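You operate a simulated robot arm through the tools that you are given. There is no shell and no other tool. Be economical: measure what you need, move in short steps, check, and stop when the job is done.

You run a simulated robot arm. Do the job below in one go: nothing can be reset, and whatever is moved stays where it is left.

TASK
Fit the blue board in the fixture case and screw the lid down.
Fine: both screws tight with the orange driver, driver back in its holder; the other board stays in the tray.

Only the result counts: the job must be done as asked and must still hold three seconds after the hand-in. Knocking over, shifting, dropping, spilling or breaking anything else fails it. Lids that push on must go on centred and level and be pressed home; caps that screw on are set level and turned clockwise until they are tight.

THE ROBOT
A 6-joint arm with a two-finger parallel gripper, fixed in place. Base frame: the origin is at the foot of the arm, x ahead of it, y to its left, z up; the work surface is at about z = 0.755. Readings come in m, rad, newtons and seconds.
With the tool pointing down near the work surface it reaches from about 0.26 to 0.68 m from the base axis. Its first joint turns from -1.152 to 1.152 rad. Payload 2.9 kg.
Tool frame: the origin (TCP) lies between the finger pads and is the grasp point; the fingertips stand 0.03 m ahead of it; z points along the fingers, y is the line along which they close. The gripper opens to 0.11 m. The fingers are 0.02 m wide and 0.01 m thick; the gripper's body (0.048 by 0.112 m) begins 0.055 m behind the TCP.
Orientation is that of the tool frame in the base frame, as [roll, pitch, yaw] about the fixed x, y, z axes, in that order (R = Rz(yaw) Ry(pitch) Rx(roll)). With the fingers straight down and closing along the base's y, the tool's x points along the base's -x, its y along +y and its z along -z.

THE INTERFACE
- The arm moves only by the tool apply_moves. Its argument "series" is a list of rows, each a list of 7 numbers: the opening, from 0 (shut) to 1 (fully open), then the shift along the tool's x, y, z in units of 25 mm (1.0 is 25 mm), then the turn, a rotation vector about the tool's x, y, z in units of 8 degrees (1.0 is 8 degrees). In form: [[claw, dx, dy, dz, rx, ry, rz], ...]. A call has 1 to 20 rows; each row shifts and turns the commanded pose from where the row before left it, along the tool's axes as they then stand. A call with a number of a shift or a turn outside -1 to 1 is refused whole. A row lasts 0.2 s, in which the tool goes at most 0.05 m and 0.15 rad; a call with a longer step from one row to the next is refused whole, and so is a gripper value outside its range. A pose out of reach is approached as far as the arm can. The call stops where the force on the tool passes 40 N (or 10 N more than at its start, if that is more) or the arm is blocked; 0.2 s more then pass. Each finger travels about 0.108 m/s and halts on what it meets, pressing with about 43 N; the grip force reading is that of the motor and also rises with nothing between the fingers. The clock runs only during rows and for 0.2 s after the last one: add rows that do not move to give the fingers time. It gives the time, the measured TCP pose, the force on the tool (base axes), the opening and the grip force at its end, in the units of the frame above (readings bear some noise), with the torque about the TCP (base axes, N m) and any sound that the robot's microphone picked up, and new pictures: "show" is both (left out), scene, wrist or none.
- Cameras (640 x 400 px; columns grow to the right, rows downward): "scene" is fixed at [0.0701, 0.4245, 1.3901]; the picture's right is [-0.83, -0.56, 0.00], its down [-0.29, 0.43, -0.86] and it looks along [0.48, -0.71, -0.52] (base axes); focal length 331 px, centre (320, 200). "wrist" rides on the gripper at [0.072, 0.017, -0.103] in the tool frame; the picture's right is [-0.23, 0.97, 0.00], its down [-0.76, -0.18, -0.62] and it looks along [-0.61, -0.14, 0.78] (tool axes); focal length 222 px, centre (320, 200). There is no depth. A picture from a camera that has moved, and an enlarged one, comes with that camera's place and axes in the base frame and with its lens.
- close_up(camera, box): a new picture of the part [left, top, right, bottom] of that camera's present view, enlarged. It takes no simulated time.
- hand_in(): hands the job in; it is judged then, once.

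Go step by step. Nothing tells you positions but the pictures and the camera data: compare them with the known pose of the tool, close in by small moves and look again before you grip or let go. The budget is 120 turns and 200 pictures, counting those below and the enlarged ones. Unless the task says otherwise, let go and move clear before handing in, and close with one line.

The tools are called as a command line: name --pt "numbers of a row" for each row, then --argument value for the rest, lists and objects as JSON in quotes. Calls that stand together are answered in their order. apply_moves: Moves the arm, as the interface text tells. Its arguments: {"type":"object","properties":{"series":{"type":"array"},"show":{"type":"string","enum":["both","scene","wrist","none"]}},"required":["series"]} The other tools are called the same way: close_up (camera, box) takes an enlarged picture of a part of a camera's view; hand_in () hands the job in.

At the start:

```text
time: 0.0
eef_pos: [0.3021, -0.2543, 1.0848]
tool_rot: [-3.141, 0.001, -3.141]
contact_force: [-1.2, 0.3, -0.4]
torque: [-0.01, 0.0, 0.01]
gripper_width: 0.11
grasp_force: 0.1
```

scene: 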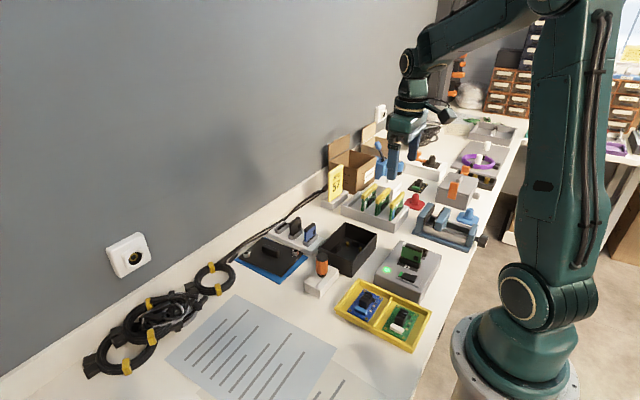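
wrist: 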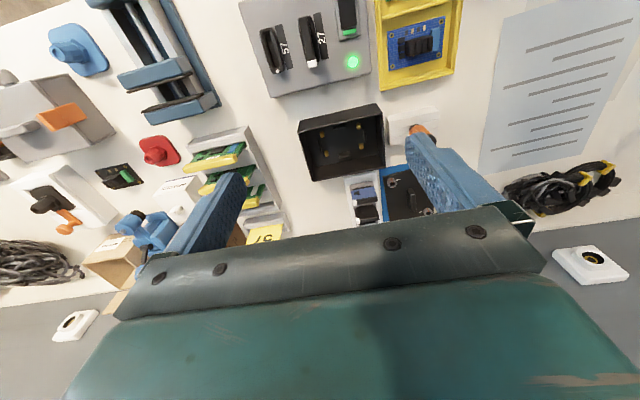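

I see a bench with a yellow tray holding a blue and a green board, a black open case, a dark lid on a blue mat, and an orange driver in a white holder. I'll enlarge those areas first.

close_up --camera "scene" --box '[220, 200, 460, 350]'

close_up --camera "wrist" --box '[230, 0, 550, 240]'

```text
2.67 times, centred on (340, 275) of scene
camera zoom: at [0.0701, 0.4245, 1.3901], right [-0.83, -0.56, 0.0], down [-0.29, 0.43, -0.86], along [0.48, -0.71, -0.52], focal length 882 px, centre (267, 0)
```

zoom: 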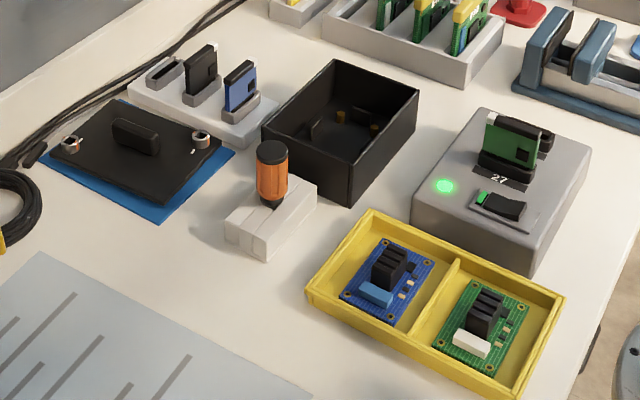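

```text
1.67 times, centred on (390, 120) of wrist
camera zoom: at [0.2273, -0.2361, 1.1863], right [0.23, 0.97, 0.0], down [0.76, -0.18, 0.62], along [0.61, -0.14, -0.78], focal length 370 px, centre (203, 333)
```

zoom: 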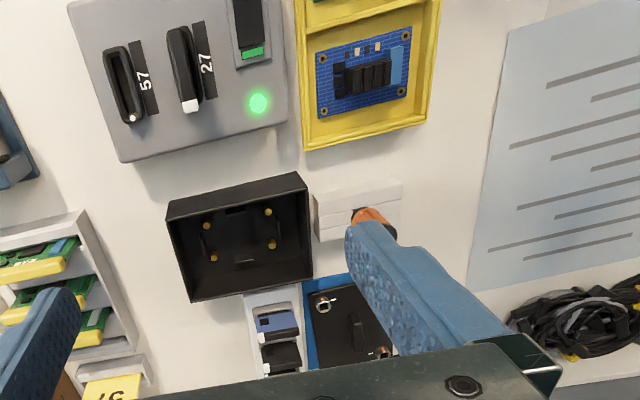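

The gripper is roughly over the case region, so I'll lower it about 0.13 m for a better wrist view of case and tray.

apply_moves --pt "1 0 0 1 0 0 0" --pt "1 0 1 1 0 0 0" --pt "1 0 1 1 0 0 0" --pt "1 0 0.8 1 0 0 0" --pt "1 0 0 1 0 0 0" --pt "1 0 0 0 0 0 0" --show "wrist"

```text
time: 1.4
eef_pos: [0.3015, -0.1812, 0.9588]
tool_rot: [3.141, 0.001, -3.141]
contact_force: [-0.3, -0.6, 0.1]
torque: [0.02, 0.0, -0.02]
gripper_width: 0.1099
grasp_force: 0.1
camera wrist: at [0.2268, -0.1648, 1.0606], right [0.23, 0.97, 0.0], down [0.76, -0.18, 0.62], along [0.61, -0.14, -0.78], focal length 222 px, centre (320, 200)
```

wrist: 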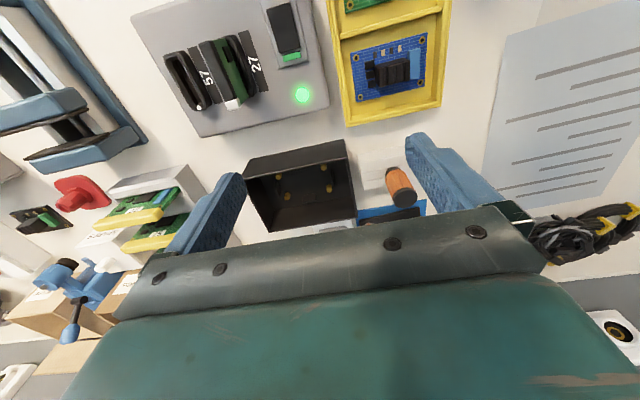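

close_up --camera "wrist" --box '[230, 125, 430, 250]'

close_up --camera "wrist" --box '[310, 0, 470, 130]'

close_up --camera "scene" --box '[310, 210, 390, 280]'

close_up --camera "scene" --box '[230, 225, 320, 290]'

close_up --camera "scene" --box '[330, 275, 440, 355]'

```text
3.20 times, centred on (330, 188) of wrist
camera zoom: at [0.2268, -0.1648, 1.0606], right [0.23, 0.97, 0.0], down [0.76, -0.18, 0.62], along [0.61, -0.14, -0.78], focal length 711 px, centre (288, 240)
```

zoom: 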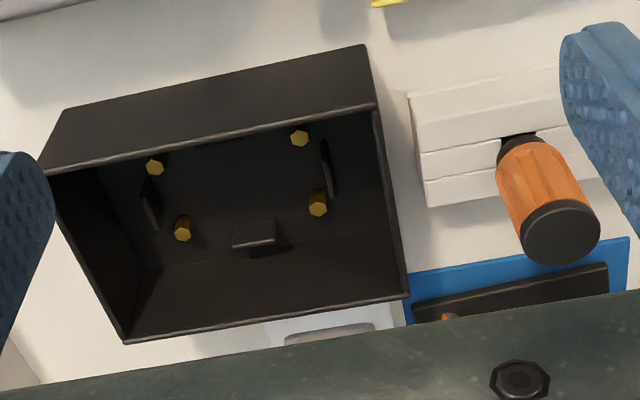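

```text
3.08 times, centred on (390, 65) of wrist
camera zoom: at [0.2268, -0.1648, 1.0606], right [0.23, 0.97, 0.0], down [0.76, -0.18, 0.62], along [0.61, -0.14, -0.78], focal length 684 px, centre (105, 615)
```

zoom: 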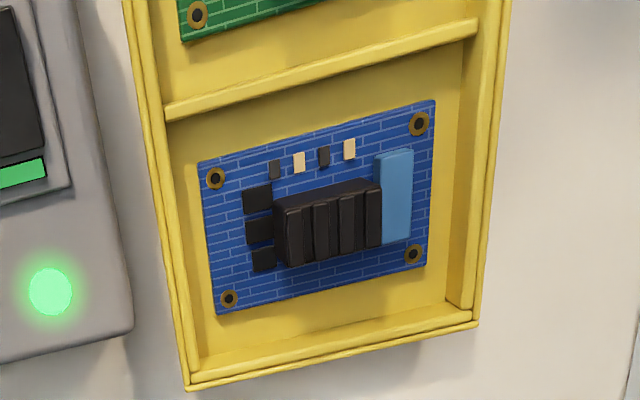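

```text
5.71 times, centred on (350, 245) of scene
camera zoom: at [0.0701, 0.4245, 1.3901], right [-0.83, -0.56, 0.0], down [-0.29, 0.43, -0.86], along [0.48, -0.71, -0.52], focal length 1891 px, centre (149, -57)
```

zoom: 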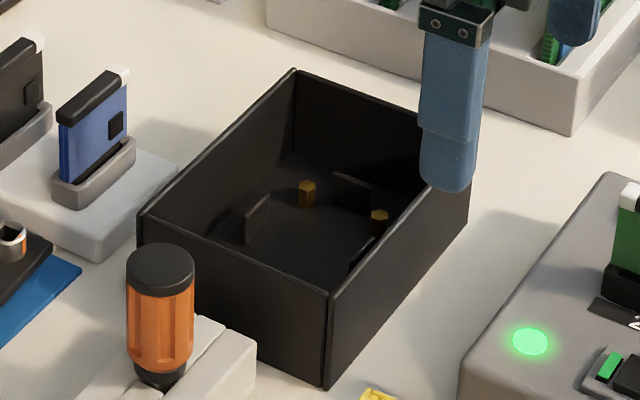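

```text
6.15 times, centred on (275, 258) of scene
camera zoom: at [0.0701, 0.4245, 1.3901], right [-0.83, -0.56, 0.0], down [-0.29, 0.43, -0.86], along [0.48, -0.71, -0.52], focal length 2036 px, centre (597, -154)
```

zoom: 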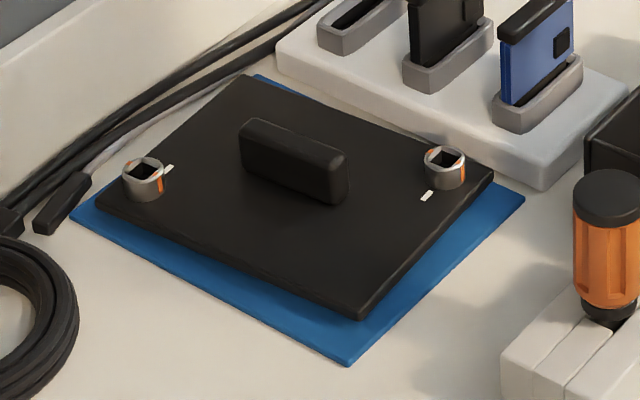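

```text
5.00 times, centred on (385, 315) of scene
camera zoom: at [0.0701, 0.4245, 1.3901], right [-0.83, -0.56, 0.0], down [-0.29, 0.43, -0.86], along [0.48, -0.71, -0.52], focal length 1655 px, centre (-5, -375)
```

zoom: 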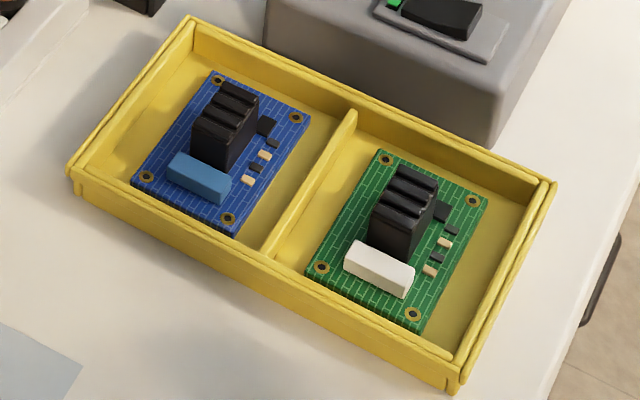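

The posts in the case and the holes in the board are both about 71 × 40 mm and axis-aligned, and the lid lies 90° turned on the blue mat. I'll move over the blue board with the gripper turned 90° to grip the tall black block.

apply_moves --pt "1 0.54 0.85 0.4 0 0 0" --pt "1 0 0.85 0.4 0 0 1" --pt "1 0 0 0 0 0 1" --pt "1 0 0 0 0 0 1" --pt "1 0 0 0 0 0 1" --pt "1 0 0 0 0 0 1" --pt "1 0 0 0 0 0 1" --pt "1 0 0 0 0 0 1" --pt "1 0 0 0 0 0 1" --pt "1 0 0 0 0 0 1" --pt "1 0 0 0 0 0 1" --pt "1 0 0 0 0 0 1" --pt "1 0 0 0 0 0 0.25" --pt "1 -1 0 0.5 0 0 0" --pt "1 0 0 0 0 0 0"

```text
time: 4.6
eef_pos: [0.2876, -0.1667, 0.9277]
tool_rot: [-3.141, 0.0, 1.572]
contact_force: [0.1, -0.2, -0.1]
torque: [-0.04, -0.01, 0.03]
gripper_width: 0.11
grasp_force: 0.1
camera wrist: at [0.3033, -0.0939, 1.0286], right [0.97, -0.23, 0.0], down [-0.18, -0.76, 0.62], along [-0.14, -0.61, -0.78], focal length 222 px, centre (320, 200)
```

scene: 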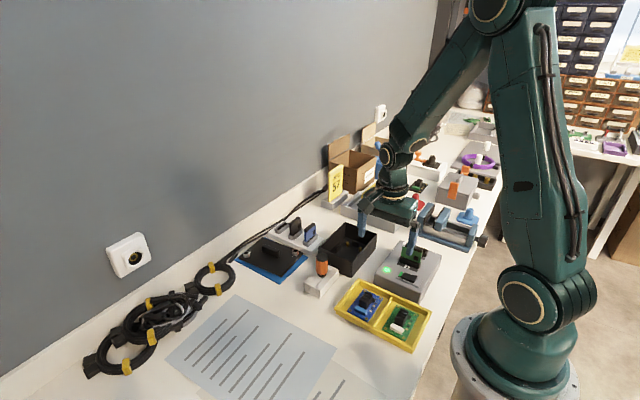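
wrist: 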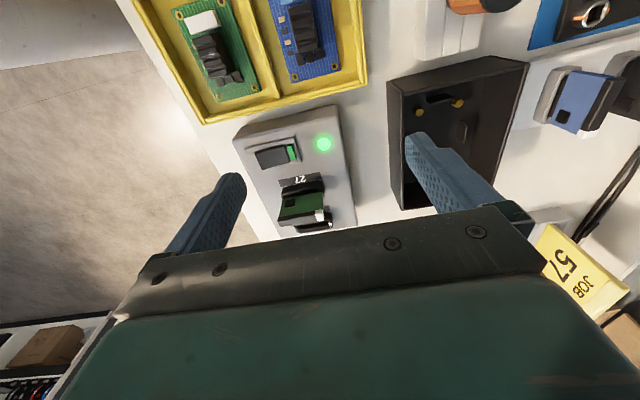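

The board is now in the upper part of the wrist view. I'll shift 0.07 m along +y to sit over it and zoom in.

apply_moves --pt "1 1 0 0.4 0 0 0" --pt "1 1 0 0.4 0 0 0" --pt "1 0.77 0 0.3 0 0 0" --pt "1 0 0 0 0 0 0" --show "wrist"

close_up --camera "wrist" --box '[220, 30, 420, 155]'

close_up --camera "scene" --box '[310, 210, 390, 280]'

```text
time: 5.6
eef_pos: [0.2884, -0.0957, 0.8983]
tool_rot: [3.141, 0.002, 1.571]
contact_force: [-1.0, 0.2, -0.2]
torque: [0.04, 0.02, -0.01]
gripper_width: 0.11
grasp_force: 0.1
camera wrist: at [0.304, -0.0234, 1.0003], right [0.97, -0.23, 0.0], down [-0.18, -0.76, 0.62], along [-0.14, -0.61, -0.78], focal length 222 px, centre (320, 200)
```

wrist: 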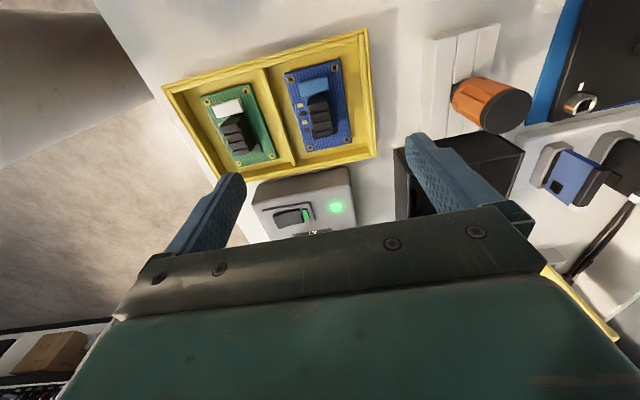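

```text
3.20 times, centred on (320, 92) of wrist
camera zoom: at [0.304, -0.0234, 1.0003], right [0.97, -0.23, 0.0], down [-0.18, -0.76, 0.62], along [-0.14, -0.61, -0.78], focal length 711 px, centre (320, 544)
```

zoom: 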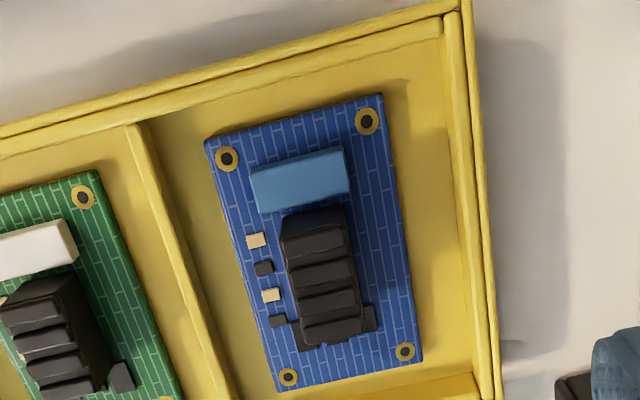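

```text
5.71 times, centred on (350, 245) of scene
camera zoom: at [0.0701, 0.4245, 1.3901], right [-0.83, -0.56, 0.0], down [-0.29, 0.43, -0.86], along [0.48, -0.71, -0.52], focal length 1891 px, centre (149, -57)
```

zoom: 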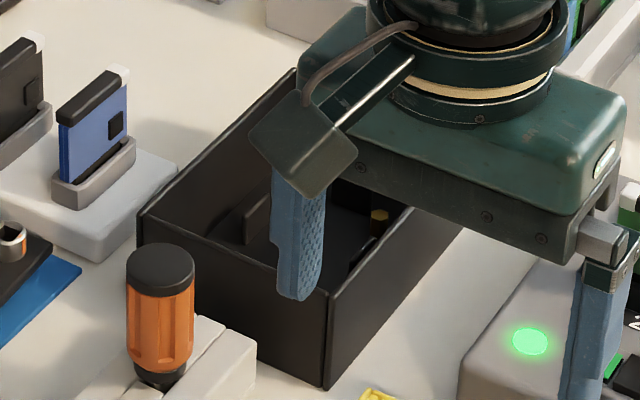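

The board's block tops out near z 0.796, at about x 0.2885, y −0.092. Before picking I want to know whether the case keys the board's orientation, so I'll look into the case from here.

apply_moves --pt "1 0 0 -1 0 0 0" --pt "1 -0.4 1 -0.3 0 0 0" --pt "1 -0.5 1 0 0 0 0" --pt "1 -0.8 1 0 0 0 0" --pt "1 -0.8 1 0 0 0 0" --pt "1 -0.9 1 0 0 0 0" --pt "1 0 0.55 0 0 0 0" --pt "1 0 0 0 0 0 0" --show "none"

close_up --camera "wrist" --box '[220, 60, 420, 210]'

```text
time: 7.4
eef_pos: [0.4279, -0.1801, 0.9305]
tool_rot: [3.14, 0.001, 1.571]
contact_force: [0.3, 0.2, 0.1]
torque: [0.0, 0.01, 0.01]
gripper_width: 0.1099
grasp_force: 0.1
```

```text
2.67 times, centred on (320, 135) of wrist
camera zoom: at [0.4422, -0.1085, 1.033], right [0.97, -0.23, 0.0], down [-0.18, -0.76, 0.62], along [-0.14, -0.61, -0.78], focal length 592 px, centre (320, 373)
```

zoom: 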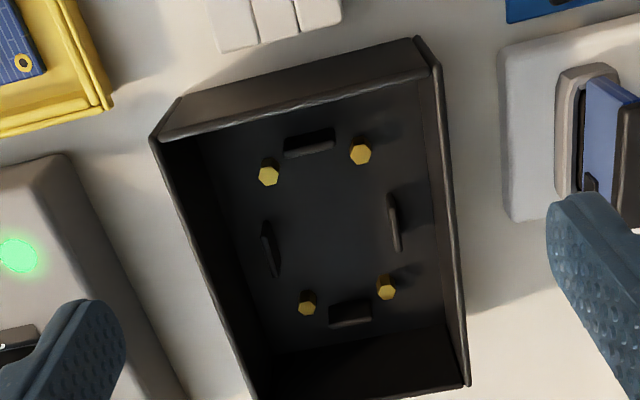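

The case has four posts and four symmetric guide tabs, with no key, so I keep the board's present heading. I'll take the same relative view of the posts as I had of the board, so I can measure the displacement without camera bias.

apply_moves --pt "1 -0.7 -0.43 0.3 0 0 0" --pt "1 -0.7 0 0.4 0 0 0" --pt "1 -0.7 0 0.44 0 0 0" --pt "1 0 0 0 0 0 0" --pt "1 0 0 0 0 0 0" --show "none"

close_up --camera "wrist" --box '[220, 30, 420, 155]'

```text
time: 8.6
eef_pos: [0.416, -0.2338, 0.9024]
tool_rot: [3.141, 0.0, 1.571]
contact_force: [-1.0, -0.5, -0.1]
torque: [-0.01, 0.01, 0.01]
gripper_width: 0.1103
grasp_force: 0.0
```

```text
3.20 times, centred on (320, 92) of wrist
camera zoom: at [0.4313, -0.1605, 1.0052], right [0.97, -0.23, 0.0], down [-0.18, -0.76, 0.62], along [-0.14, -0.61, -0.78], focal length 711 px, centre (320, 544)
```

zoom: 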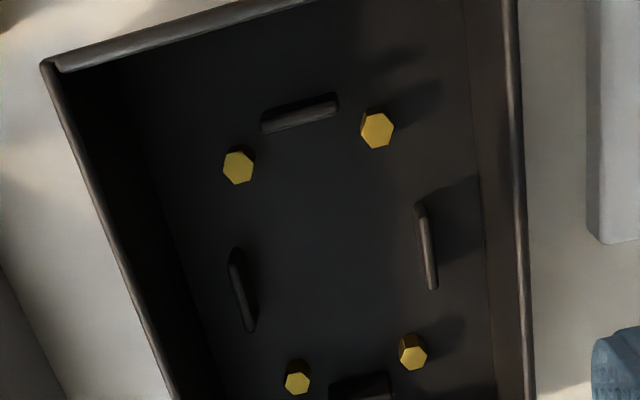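

The posts match the hole pattern exactly; the transport from tray to case works out to about (+0.1305, −0.1407). Now I'll go back over the board's block with the fingers narrowed and check before gripping.

apply_moves --pt "1 0 0 -1 0 0 0" --pt "1 0.63 -1 -0.12 0 0 0" --pt "1 1 -1 0 0 0 0" --pt "0.8 1 -1 0 0 0 0" --pt "0.6 1 -1 0 0 0 0" --pt "0.4 1 -1 0 0 0 0" --pt "0.4 1 -0.06 0 0 0 0" --pt "0.4 0 0 1 0 0 0" --pt "0.4 0 0 1 0 0 0" --pt "0.4 0 0 1 0 0 0" --pt "0.4 0 0 1 0 0 0" --pt "0.4 0 0 0 0 0 0"

close_up --camera "wrist" --box '[240, 50, 400, 230]'

close_up --camera "scene" --box '[330, 265, 430, 345]'

```text
time: 11.2
eef_pos: [0.2892, -0.092, 0.8305]
tool_rot: [3.141, -0.001, 1.572]
contact_force: [0.0, -0.3, 0.2]
torque: [0.04, 0.05, -0.07]
gripper_width: 0.0437
grasp_force: 0.1
camera wrist: at [0.3039, -0.0193, 0.9324], right [0.97, -0.23, 0.0], down [-0.18, -0.76, 0.62], along [-0.14, -0.61, -0.78], focal length 222 px, centre (320, 200)
```

scene: 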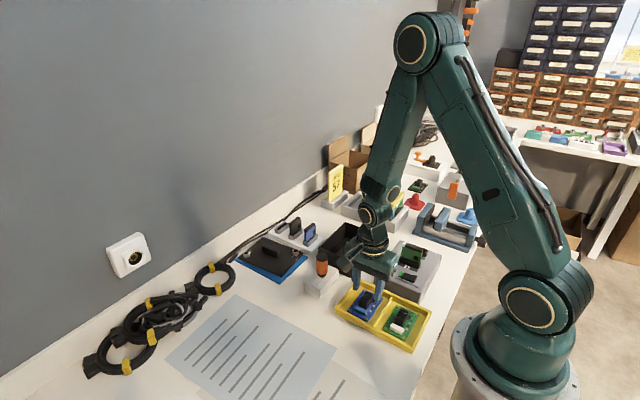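
wrist: 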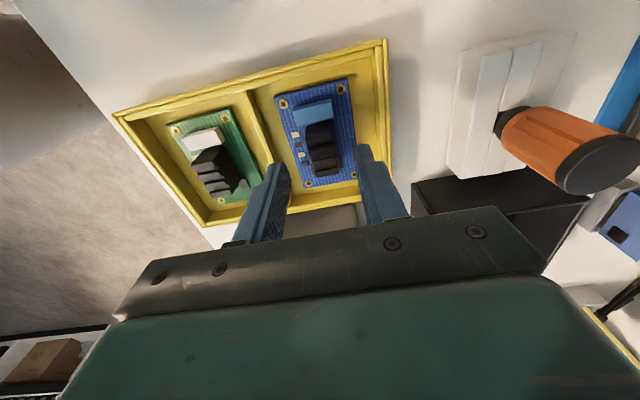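

```text
2.22 times, centred on (320, 140) of wrist
camera zoom: at [0.3039, -0.0193, 0.9324], right [0.97, -0.23, 0.0], down [-0.18, -0.76, 0.62], along [-0.14, -0.61, -0.78], focal length 494 px, centre (320, 333)
```

zoom: 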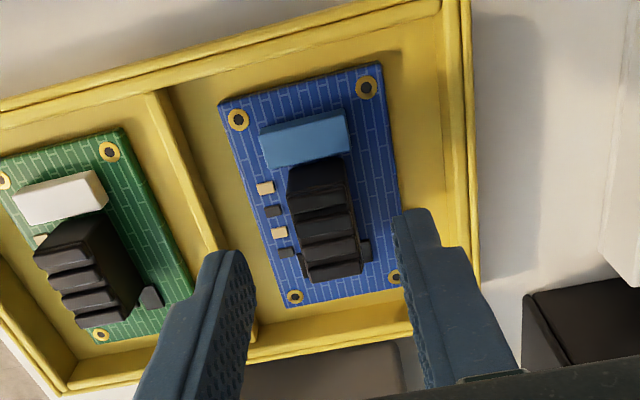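

```text
5.00 times, centred on (380, 305) of scene
camera zoom: at [0.0701, 0.4245, 1.3901], right [-0.83, -0.56, 0.0], down [-0.29, 0.43, -0.86], along [0.48, -0.71, -0.52], focal length 1655 px, centre (20, -325)
```

zoom: 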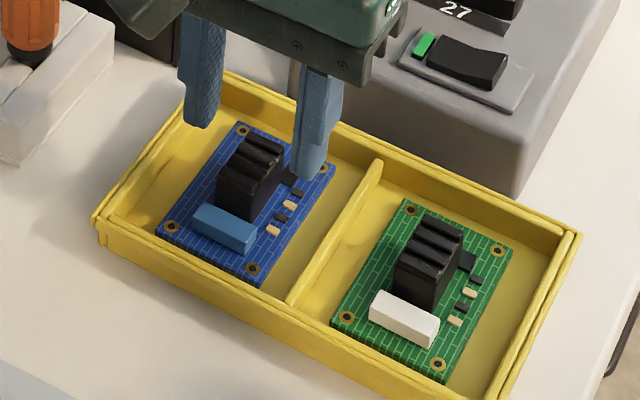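

The fingers straddle the block. I'll descend to about z 0.807 and close on it.

apply_moves --pt "0.4 0 0 0.5 0 0 0" --pt "0.4 0 0 0.44 0 0 0" --pt "0.4 0 0 0 0 0 0" --show "none"

close_up --camera "wrist" --box '[240, 50, 400, 230]'

close_up --camera "scene" --box '[330, 265, 430, 345]'

```text
time: 12.0
eef_pos: [0.2895, -0.0938, 0.808]
tool_rot: [3.141, 0.0, 1.571]
contact_force: [0.1, -0.4, 0.6]
torque: [-0.03, 0.03, -0.01]
gripper_width: 0.044
grasp_force: 0.1
```

```text
2.22 times, centred on (320, 140) of wrist
camera zoom: at [0.3042, -0.0204, 0.9103], right [0.97, -0.23, 0.0], down [-0.18, -0.76, 0.62], along [-0.14, -0.61, -0.78], focal length 494 px, centre (320, 333)
```

zoom: 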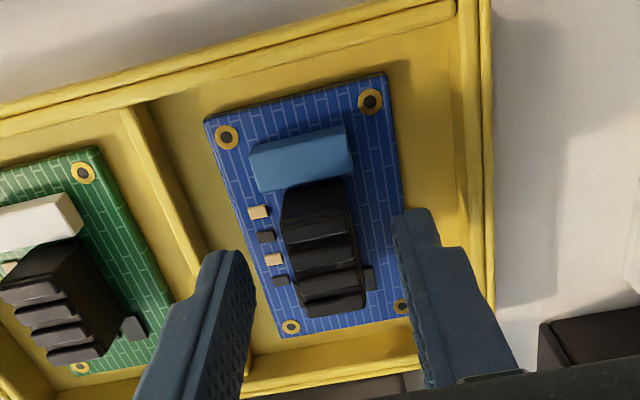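

```text
5.00 times, centred on (380, 305) of scene
camera zoom: at [0.0701, 0.4245, 1.3901], right [-0.83, -0.56, 0.0], down [-0.29, 0.43, -0.86], along [0.48, -0.71, -0.52], focal length 1655 px, centre (20, -325)
```

zoom: 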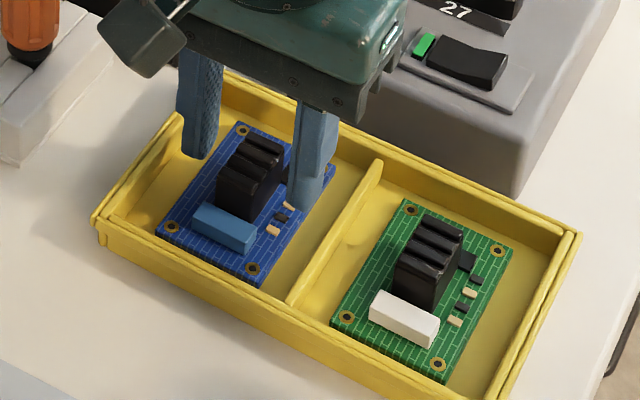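

Alignment looks right, so I'll close on the block.

apply_moves --pt "0.25 0 0 0 0 0 0" --pt "0.12 0 0 0 0 0 0" --pt "0 0 0 0 0 0 0" --pt "0 0 0 0 0 0 0" --show "none"

close_up --camera "scene" --box '[330, 265, 430, 345]'

```text
time: 13.0
eef_pos: [0.2883, -0.0931, 0.8087]
tool_rot: [-3.141, 0.001, 1.571]
contact_force: [0.6, 0.4, 0.1]
torque: [-0.01, 0.05, -0.04]
gripper_width: 0.0191
grasp_force: 43.3
```

```text
5.00 times, centred on (380, 305) of scene
camera zoom: at [0.0701, 0.4245, 1.3901], right [-0.83, -0.56, 0.0], down [-0.29, 0.43, -0.86], along [0.48, -0.71, -0.52], focal length 1655 px, centre (20, -325)
```

zoom: 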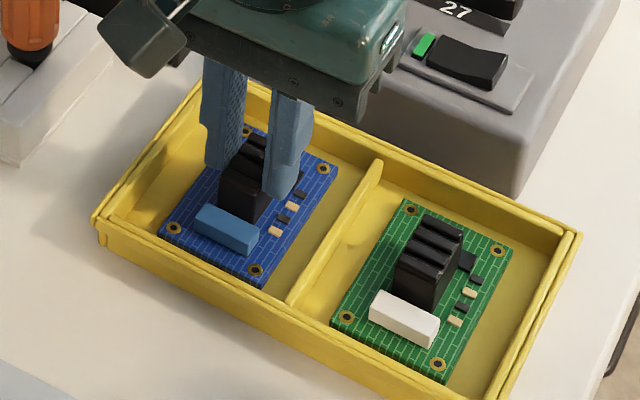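

The block is held at 19 mm width. I'll lift straight up and look at how the board sits in the hand.

apply_moves --pt "0 0 0 -0.4 0 0 0" --pt "0 0 0 -0.8 0 0 0" --pt "0 0 0 -1 0 0 0" --pt "0 0 0 -1 0 0 0" --pt "0 0 0 -1 0 0 0" --pt "0 0 0 -0.6 0 0 0" --pt "0 0 0 0 0 0 0" --show "scene"

close_up --camera "wrist" --box '[240, 100, 400, 230]'

```text
time: 14.6
eef_pos: [0.2893, -0.095, 0.9285]
tool_rot: [3.14, -0.001, 1.571]
contact_force: [0.7, 0.1, -0.5]
torque: [0.0, -0.01, -0.02]
gripper_width: 0.0002
grasp_force: 37.7
```

scene: 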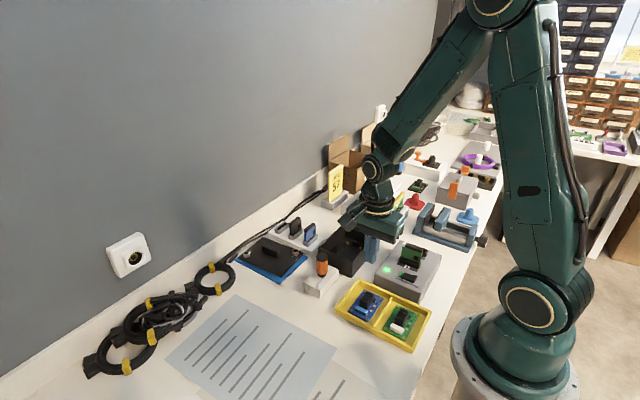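

```text
3.08 times, centred on (320, 165) of wrist
camera zoom: at [0.3045, -0.0225, 1.03], right [0.97, -0.23, 0.0], down [-0.18, -0.76, 0.62], along [-0.14, -0.61, -0.78], focal length 684 px, centre (320, 308)
```

zoom: 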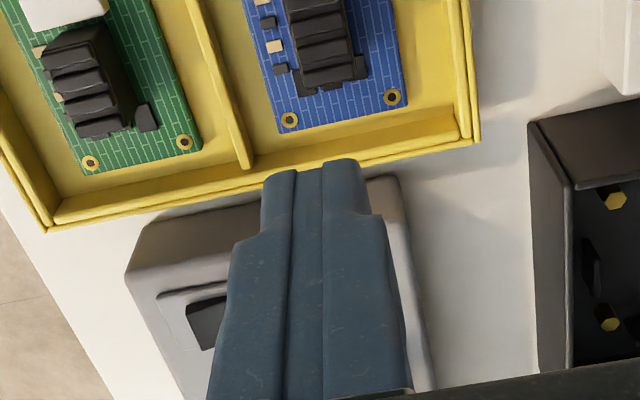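

The board slipped out and is still in the tray: the grip was too shallow. I'll open up and look at it again.

apply_moves --pt "0.2 0 0 0.4 0 0 0" --pt "0.4 0.07 0.03 0.8 0 0 0" --pt "0.4 0 0 0 0 0 0" --show "none"

close_up --camera "wrist" --box '[220, 30, 420, 155]'

close_up --camera "scene" --box '[340, 275, 400, 325]'

```text
time: 15.4
eef_pos: [0.291, -0.0918, 0.8974]
tool_rot: [-3.14, 0.0, 1.572]
contact_force: [0.0, -0.2, -0.6]
torque: [-0.01, 0.03, -0.04]
gripper_width: 0.044
grasp_force: 0.1
```

```text
3.20 times, centred on (320, 92) of wrist
camera zoom: at [0.3051, -0.0194, 0.9995], right [0.97, -0.23, 0.0], down [-0.18, -0.76, 0.62], along [-0.14, -0.61, -0.78], focal length 711 px, centre (320, 544)
```

zoom: 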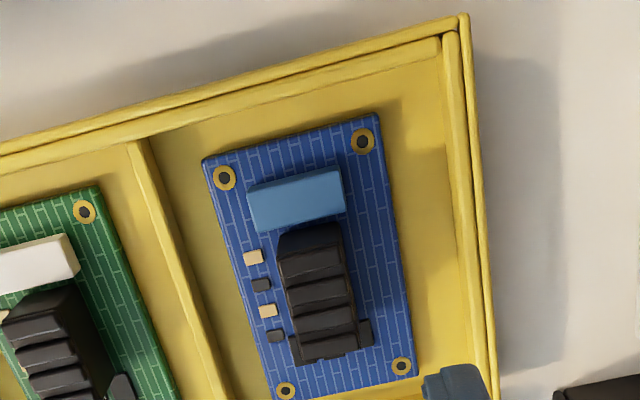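

```text
8.00 times, centred on (370, 300) of scene
camera zoom: at [0.0701, 0.4245, 1.3901], right [-0.83, -0.56, 0.0], down [-0.29, 0.43, -0.86], along [0.48, -0.71, -0.52], focal length 2647 px, centre (-80, -600)
```

zoom: 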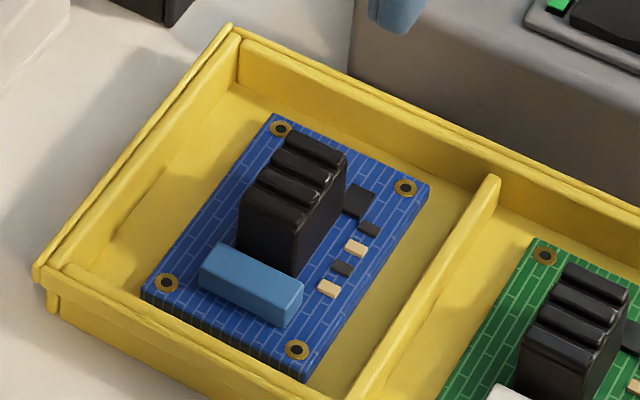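

The block is only about 19 mm tall, so I need to go about 6 mm lower, and slightly toward −y to centre on it. I'll descend again watching the force, and close.

apply_moves --pt "0.4 -0.17 -0.04 0.9 0 0 0" --pt "0.38 0 0 0.9 0 0 0" --pt "0.36 0 0 0.9 0 0 0" --pt "0.36 0 0 0.8 0 0 0" --pt "0.36 0 0 0.2 0 0 0" --pt "0.36 0 0 0.12 0 0 0" --pt "0.36 0 0 0 0 0 0" --show "none"

close_up --camera "scene" --box '[340, 275, 400, 325]'

```text
time: 17.0
eef_pos: [0.288, -0.096, 0.8031]
tool_rot: [-3.141, -0.001, 1.571]
contact_force: [-0.8, -0.2, -0.4]
torque: [-0.02, 0.01, 0.01]
gripper_width: 0.0394
grasp_force: 0.1
```

```text
8.00 times, centred on (370, 300) of scene
camera zoom: at [0.0701, 0.4245, 1.3901], right [-0.83, -0.56, 0.0], down [-0.29, 0.43, -0.86], along [0.48, -0.71, -0.52], focal length 2647 px, centre (-80, -600)
```

zoom: 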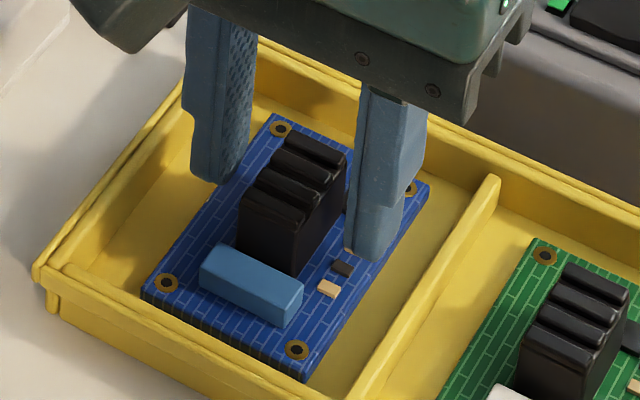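

Tips are just above the board on both sides of the block. I'll close and lift slowly, checking the width.

apply_moves --pt "0.25 0 0 0 0 0 0" --pt "0.12 0 0 0 0 0 0" --pt "0 0 0 0 0 0 0" --pt "0 0 0 0 0 0 0" --pt "0 0 0 0 0 0 0" --pt "0 0 0 -0.1 0 0 0" --pt "0 0 0 -0.2 0 0 0" --pt "0 0 0 -0.3 0 0 0" --pt "0 0 0 0 0 0 0" --show "none"

close_up --camera "scene" --box '[340, 265, 400, 315]'

```text
time: 19.0
eef_pos: [0.2898, -0.0953, 0.8179]
tool_rot: [-3.141, -0.001, 1.571]
contact_force: [0.2, 0.0, -0.8]
torque: [-0.02, 0.02, -0.01]
gripper_width: 0.0187
grasp_force: 42.8
```

```text
8.00 times, centred on (370, 290) of scene
camera zoom: at [0.0701, 0.4245, 1.3901], right [-0.83, -0.56, 0.0], down [-0.29, 0.43, -0.86], along [0.48, -0.71, -0.52], focal length 2647 px, centre (-80, -520)
```

zoom: 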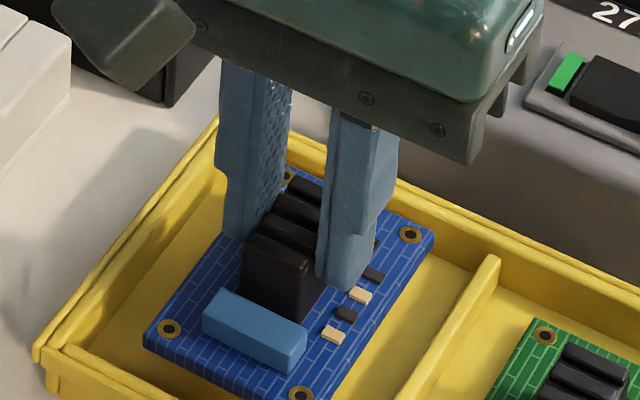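

The board is coming up with the gripper. I'll pause and check whether it slips.

apply_moves --pt "0 0 0 0 0 0 0" --pt "0 0 0 0 0 0 0" --pt "0 0 0 0 0 0 0" --pt "0 0 0 0 0 0 0" --show "none"

close_up --camera "scene" --box '[340, 265, 400, 315]'

```text
time: 20.0
eef_pos: [0.2887, -0.0958, 0.8175]
tool_rot: [-3.141, 0.0, 1.57]
contact_force: [0.2, 0.0, -0.5]
torque: [-0.02, 0.03, 0.0]
gripper_width: 0.0191
grasp_force: 42.8
```

```text
8.00 times, centred on (370, 290) of scene
camera zoom: at [0.0701, 0.4245, 1.3901], right [-0.83, -0.56, 0.0], down [-0.29, 0.43, -0.86], along [0.48, -0.71, -0.52], focal length 2647 px, centre (-80, -520)
```

zoom: 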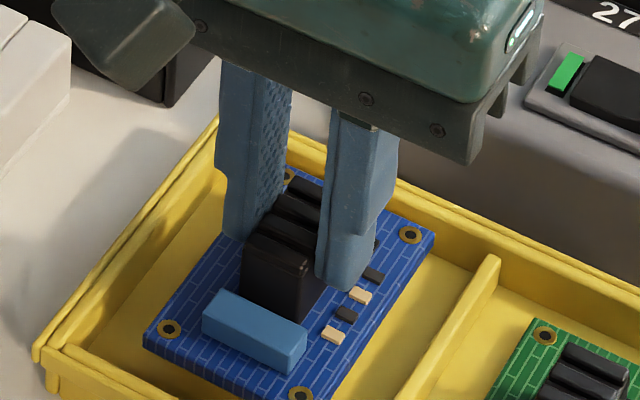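

No creep; the grip holds. I'll lift on gently to clear height and view the board in hand.

apply_moves --pt "0 0 0 -0.2 0 0 0" --pt "0 0 0 -0.4 0 0 0" --pt "0 0 0 -0.6 0 0 0" --pt "0 0 0 -0.6 0 0 0" --pt "0 0 0 -0.6 0 0 0" --pt "0 0 0 -0.6 0 0 0" --pt "0 0 0 -0.6 0 0 0" --pt "0 0 0 -0.4 0 0 0" --pt "0 0 0 0 0 0 0" --show "none"

close_up --camera "wrist" --box '[240, 80, 400, 230]'

close_up --camera "scene" --box '[330, 205, 410, 265]'

```text
time: 22.0
eef_pos: [0.2889, -0.0952, 0.9173]
tool_rot: [-3.141, 0.0, 1.571]
contact_force: [0.3, -0.6, -0.9]
torque: [0.0, -0.03, -0.02]
gripper_width: 0.019
grasp_force: 43.4
```

```text
2.67 times, centred on (320, 155) of wrist
camera zoom: at [0.3042, -0.0234, 1.0194], right [0.97, -0.23, 0.0], down [-0.18, -0.76, 0.62], along [-0.14, -0.61, -0.78], focal length 592 px, centre (320, 320)
```

zoom: 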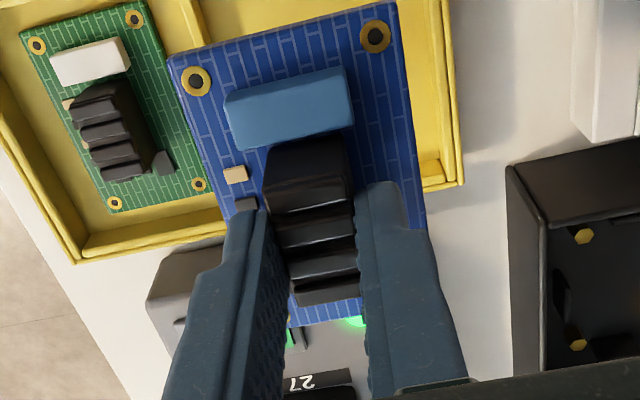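

```text
6.67 times, centred on (370, 235) of scene
camera zoom: at [0.0701, 0.4245, 1.3901], right [-0.83, -0.56, 0.0], down [-0.29, 0.43, -0.86], along [0.48, -0.71, -0.52], focal length 2206 px, centre (-13, -33)
```

zoom: 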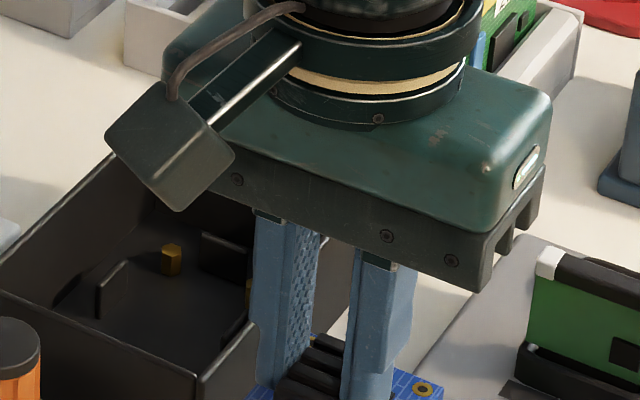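

The board is held level and square, about 37 mm below the TCP. I'll carry it over the case and stop with it just above the guide tabs for a check.

apply_moves --pt "0 -0.24 0.22 0 0 0 0" --pt "0 -0.6 0.6 0 0 0 0" --pt "0 -0.7 0.7 0 0 0 0" --pt "0 -0.7 0.7 0 0 0 0" --pt "0 -0.7 0.7 0 0 0 0" --pt "0 -0.7 0.7 0 0 0 0" --pt "0 -0.7 0.7 0 0 0 0" --pt "0 -0.7 0.7 0 0 0 0" --pt "0 -0.6 0.2 0 0 0 0" --pt "0 0 0 0.3 0 0 0" --pt "0 0 0 0.6 0 0 0" --pt "0 0 0 0.6 0 0 0" --pt "0 0 0 0.6 0 0 0" --pt "0 0 0 0.6 0 0 0" --pt "0 0 0 0.3 0 0 0" --pt "0 0 0 0 0 0 0" --show "none"

close_up --camera "wrist" --box '[240, 80, 400, 230]'

close_up --camera "scene" --box '[310, 205, 390, 275]'

```text
time: 25.4
eef_pos: [0.4195, -0.2376, 0.8416]
tool_rot: [3.14, 0.001, 1.571]
contact_force: [0.0, 1.0, -0.8]
torque: [0.03, -0.01, 0.0]
gripper_width: 0.0187
grasp_force: 43.0
```

```text
2.67 times, centred on (320, 155) of wrist
camera zoom: at [0.4352, -0.1646, 0.9435], right [0.97, -0.23, 0.0], down [-0.18, -0.76, 0.62], along [-0.14, -0.61, -0.78], focal length 592 px, centre (320, 320)
```

zoom: 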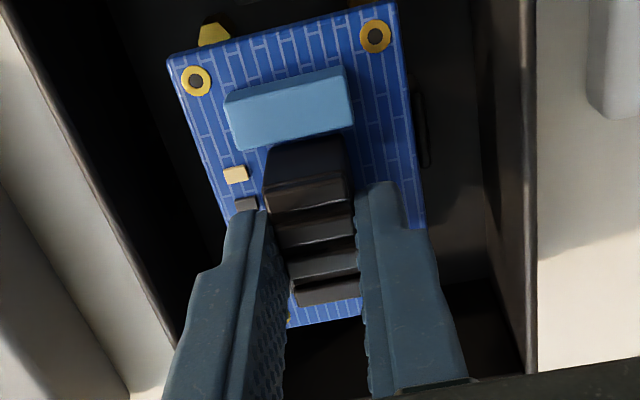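

```text
5.71 times, centred on (350, 240) of scene
camera zoom: at [0.0701, 0.4245, 1.3901], right [-0.83, -0.56, 0.0], down [-0.29, 0.43, -0.86], along [0.48, -0.71, -0.52], focal length 1891 px, centre (149, -29)
```

zoom: 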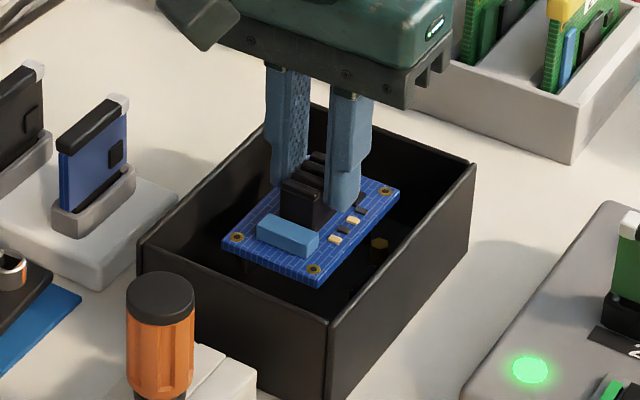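

The board is still square in hand and a post peeks out beside one hole. I'll zoom there for the fine offset.

close_up --camera "wrist" --box '[275, 80, 355, 130]'

close_up --camera "scene" --box '[335, 225, 365, 250]'

```text
8.00 times, centred on (315, 105) of wrist
camera zoom: at [0.4352, -0.1646, 0.9435], right [0.97, -0.23, 0.0], down [-0.18, -0.76, 0.62], along [-0.14, -0.61, -0.78], focal length 1777 px, centre (360, 960)
```

zoom: 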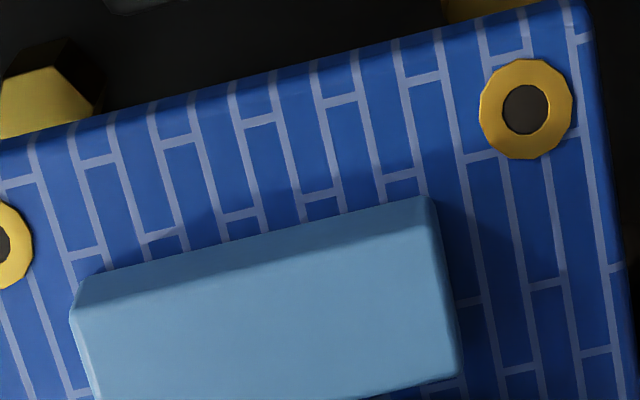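

```text
16.00 times, centred on (350, 238) of scene
camera zoom: at [0.0701, 0.4245, 1.3901], right [-0.83, -0.56, 0.0], down [-0.29, 0.43, -0.86], along [0.48, -0.71, -0.52], focal length 5295 px, centre (-160, -400)
```

zoom: 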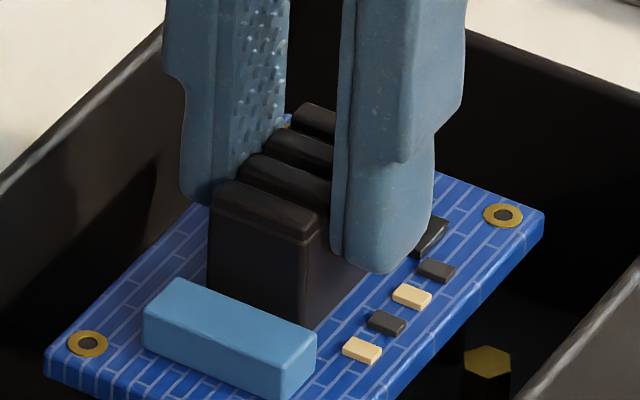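

Both cameras agree the board is about 1.4 mm too far toward −y. I'll correct that and lower 14 mm, then compare again.

apply_moves --pt "0 0.056 0.012 0.2 0 0 0" --pt "0 0 0 0.2 0 0 0" --pt "0 0 0 0.16 0 0 0" --pt "0 0 0 0 0 0 0" --pt "0 0 0 0 0 0 0" --show "none"

close_up --camera "wrist" --box '[265, 70, 365, 140]'

close_up --camera "scene" --box '[330, 230, 370, 260]'

```text
time: 26.6
eef_pos: [0.4197, -0.2363, 0.8283]
tool_rot: [-3.141, -0.001, 1.571]
contact_force: [-0.7, 0.1, -0.7]
torque: [-0.03, -0.02, 0.0]
gripper_width: 0.019
grasp_force: 43.4
```

```text
5.71 times, centred on (315, 105) of wrist
camera zoom: at [0.4353, -0.1634, 0.9298], right [0.97, -0.23, 0.0], down [-0.18, -0.76, 0.62], along [-0.14, -0.61, -0.78], focal length 1269 px, centre (349, 743)
```

zoom: 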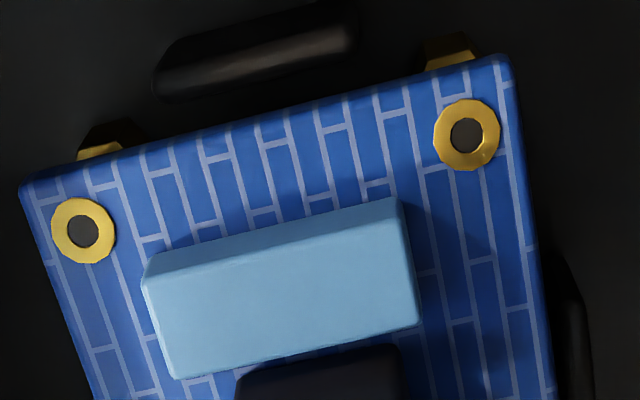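

```text
13.33 times, centred on (350, 245) of scene
camera zoom: at [0.0701, 0.4245, 1.3901], right [-0.83, -0.56, 0.0], down [-0.29, 0.43, -0.86], along [0.48, -0.71, -0.52], focal length 4412 px, centre (-80, -400)
```

zoom: 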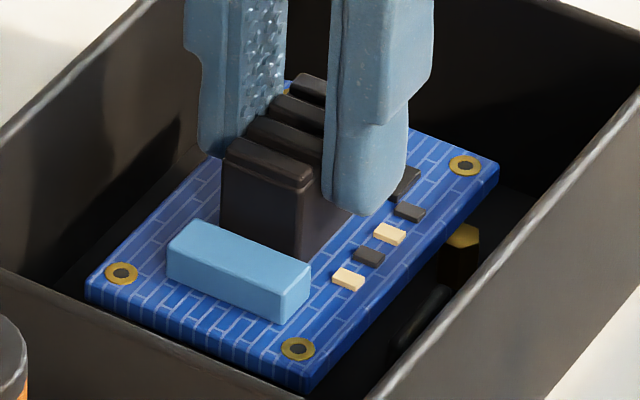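

The holes and posts now agree to within a millimetre. I'll nudge +0.6 mm in y and lower slowly toward contact.

apply_moves --pt "0 0.025 -0.01 0.1 0 0 0" --pt "0 0 0 0.1 0 0 0" --pt "0 0 0 0.1 0 0 0" --pt "0 0 0 0.06 0 0 0" --pt "0 0 0 0 0 0 0" --show "none"

close_up --camera "wrist" --box '[265, 70, 365, 140]'

close_up --camera "scene" --box '[330, 230, 370, 260]'

```text
time: 27.8
eef_pos: [0.4199, -0.234, 0.8193]
tool_rot: [3.142, 0.001, 1.569]
contact_force: [-0.4, 0.1, -0.2]
torque: [0.0, -0.03, -0.02]
gripper_width: 0.0189
grasp_force: 42.7
```

```text
5.71 times, centred on (315, 105) of wrist
camera zoom: at [0.4348, -0.1616, 0.9214], right [0.97, -0.23, 0.0], down [-0.18, -0.76, 0.62], along [-0.14, -0.61, -0.78], focal length 1269 px, centre (349, 743)
```

zoom: 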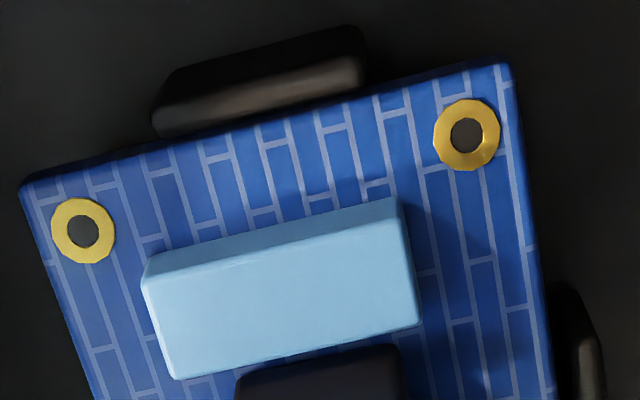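

```text
13.33 times, centred on (350, 245) of scene
camera zoom: at [0.0701, 0.4245, 1.3901], right [-0.83, -0.56, 0.0], down [-0.29, 0.43, -0.86], along [0.48, -0.71, -0.52], focal length 4412 px, centre (-80, -400)
```

zoom: 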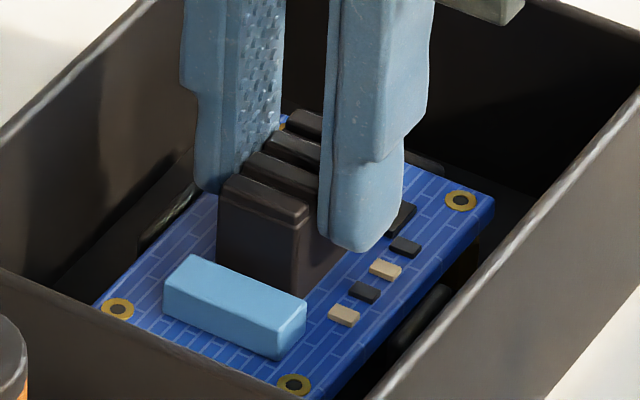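

The tabs sit outside the board edges all round. I'll keep lowering in 1 mm steps and watch for contact.

apply_moves --pt "0 0 0 0.05 0 0 0" --pt "0 0 0 0.05 0 0 0" --pt "0 0 0 0.05 0 0 0" --pt "0 0 0 0 0 0 0" --show "none"

apply_moves --pt "0 0 0 0.04 0 0 0" --pt "0 0 0 0 0 0 0" --show "none"

close_up --camera "wrist" --box '[265, 70, 365, 140]'

close_up --camera "scene" --box '[330, 230, 370, 260]'

```text
time: 28.8
eef_pos: [0.4212, -0.2337, 0.8158]
tool_rot: [3.142, 0.001, 1.57]
contact_force: [0.0, -2.0, -1.3]
torque: [-0.07, 0.03, 0.0]
gripper_width: 0.0189
grasp_force: 43.2
```

```text
time: 29.4
eef_pos: [0.4205, -0.2344, 0.8155]
tool_rot: [3.14, 0.001, 1.571]
contact_force: [1.2, -1.8, 0.0]
torque: [-0.07, -0.04, 0.0]
gripper_width: 0.0189
grasp_force: 43.3
```

```text
5.71 times, centred on (315, 105) of wrist
camera zoom: at [0.4351, -0.1618, 0.917], right [0.97, -0.23, 0.0], down [-0.18, -0.76, 0.62], along [-0.14, -0.61, -0.78], focal length 1269 px, centre (349, 743)
```

zoom: 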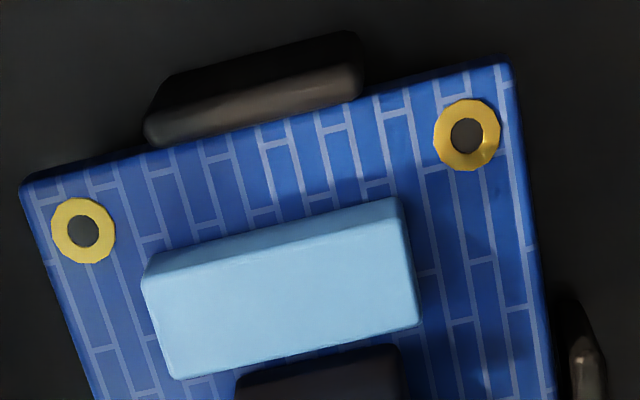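

```text
13.33 times, centred on (350, 245) of scene
camera zoom: at [0.0702, 0.4244, 1.3901], right [-0.83, -0.56, 0.0], down [-0.29, 0.43, -0.86], along [0.48, -0.71, -0.52], focal length 4412 px, centre (-80, -400)
```

zoom: 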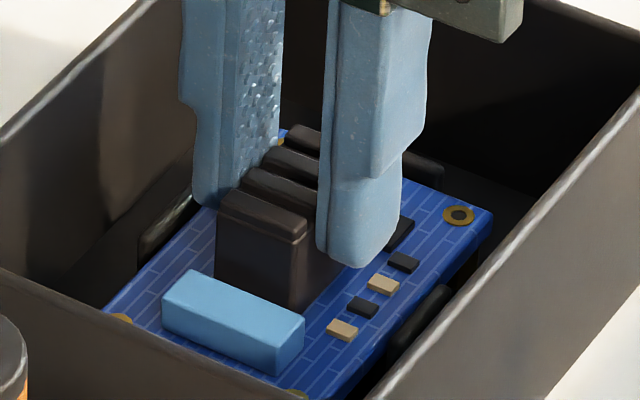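

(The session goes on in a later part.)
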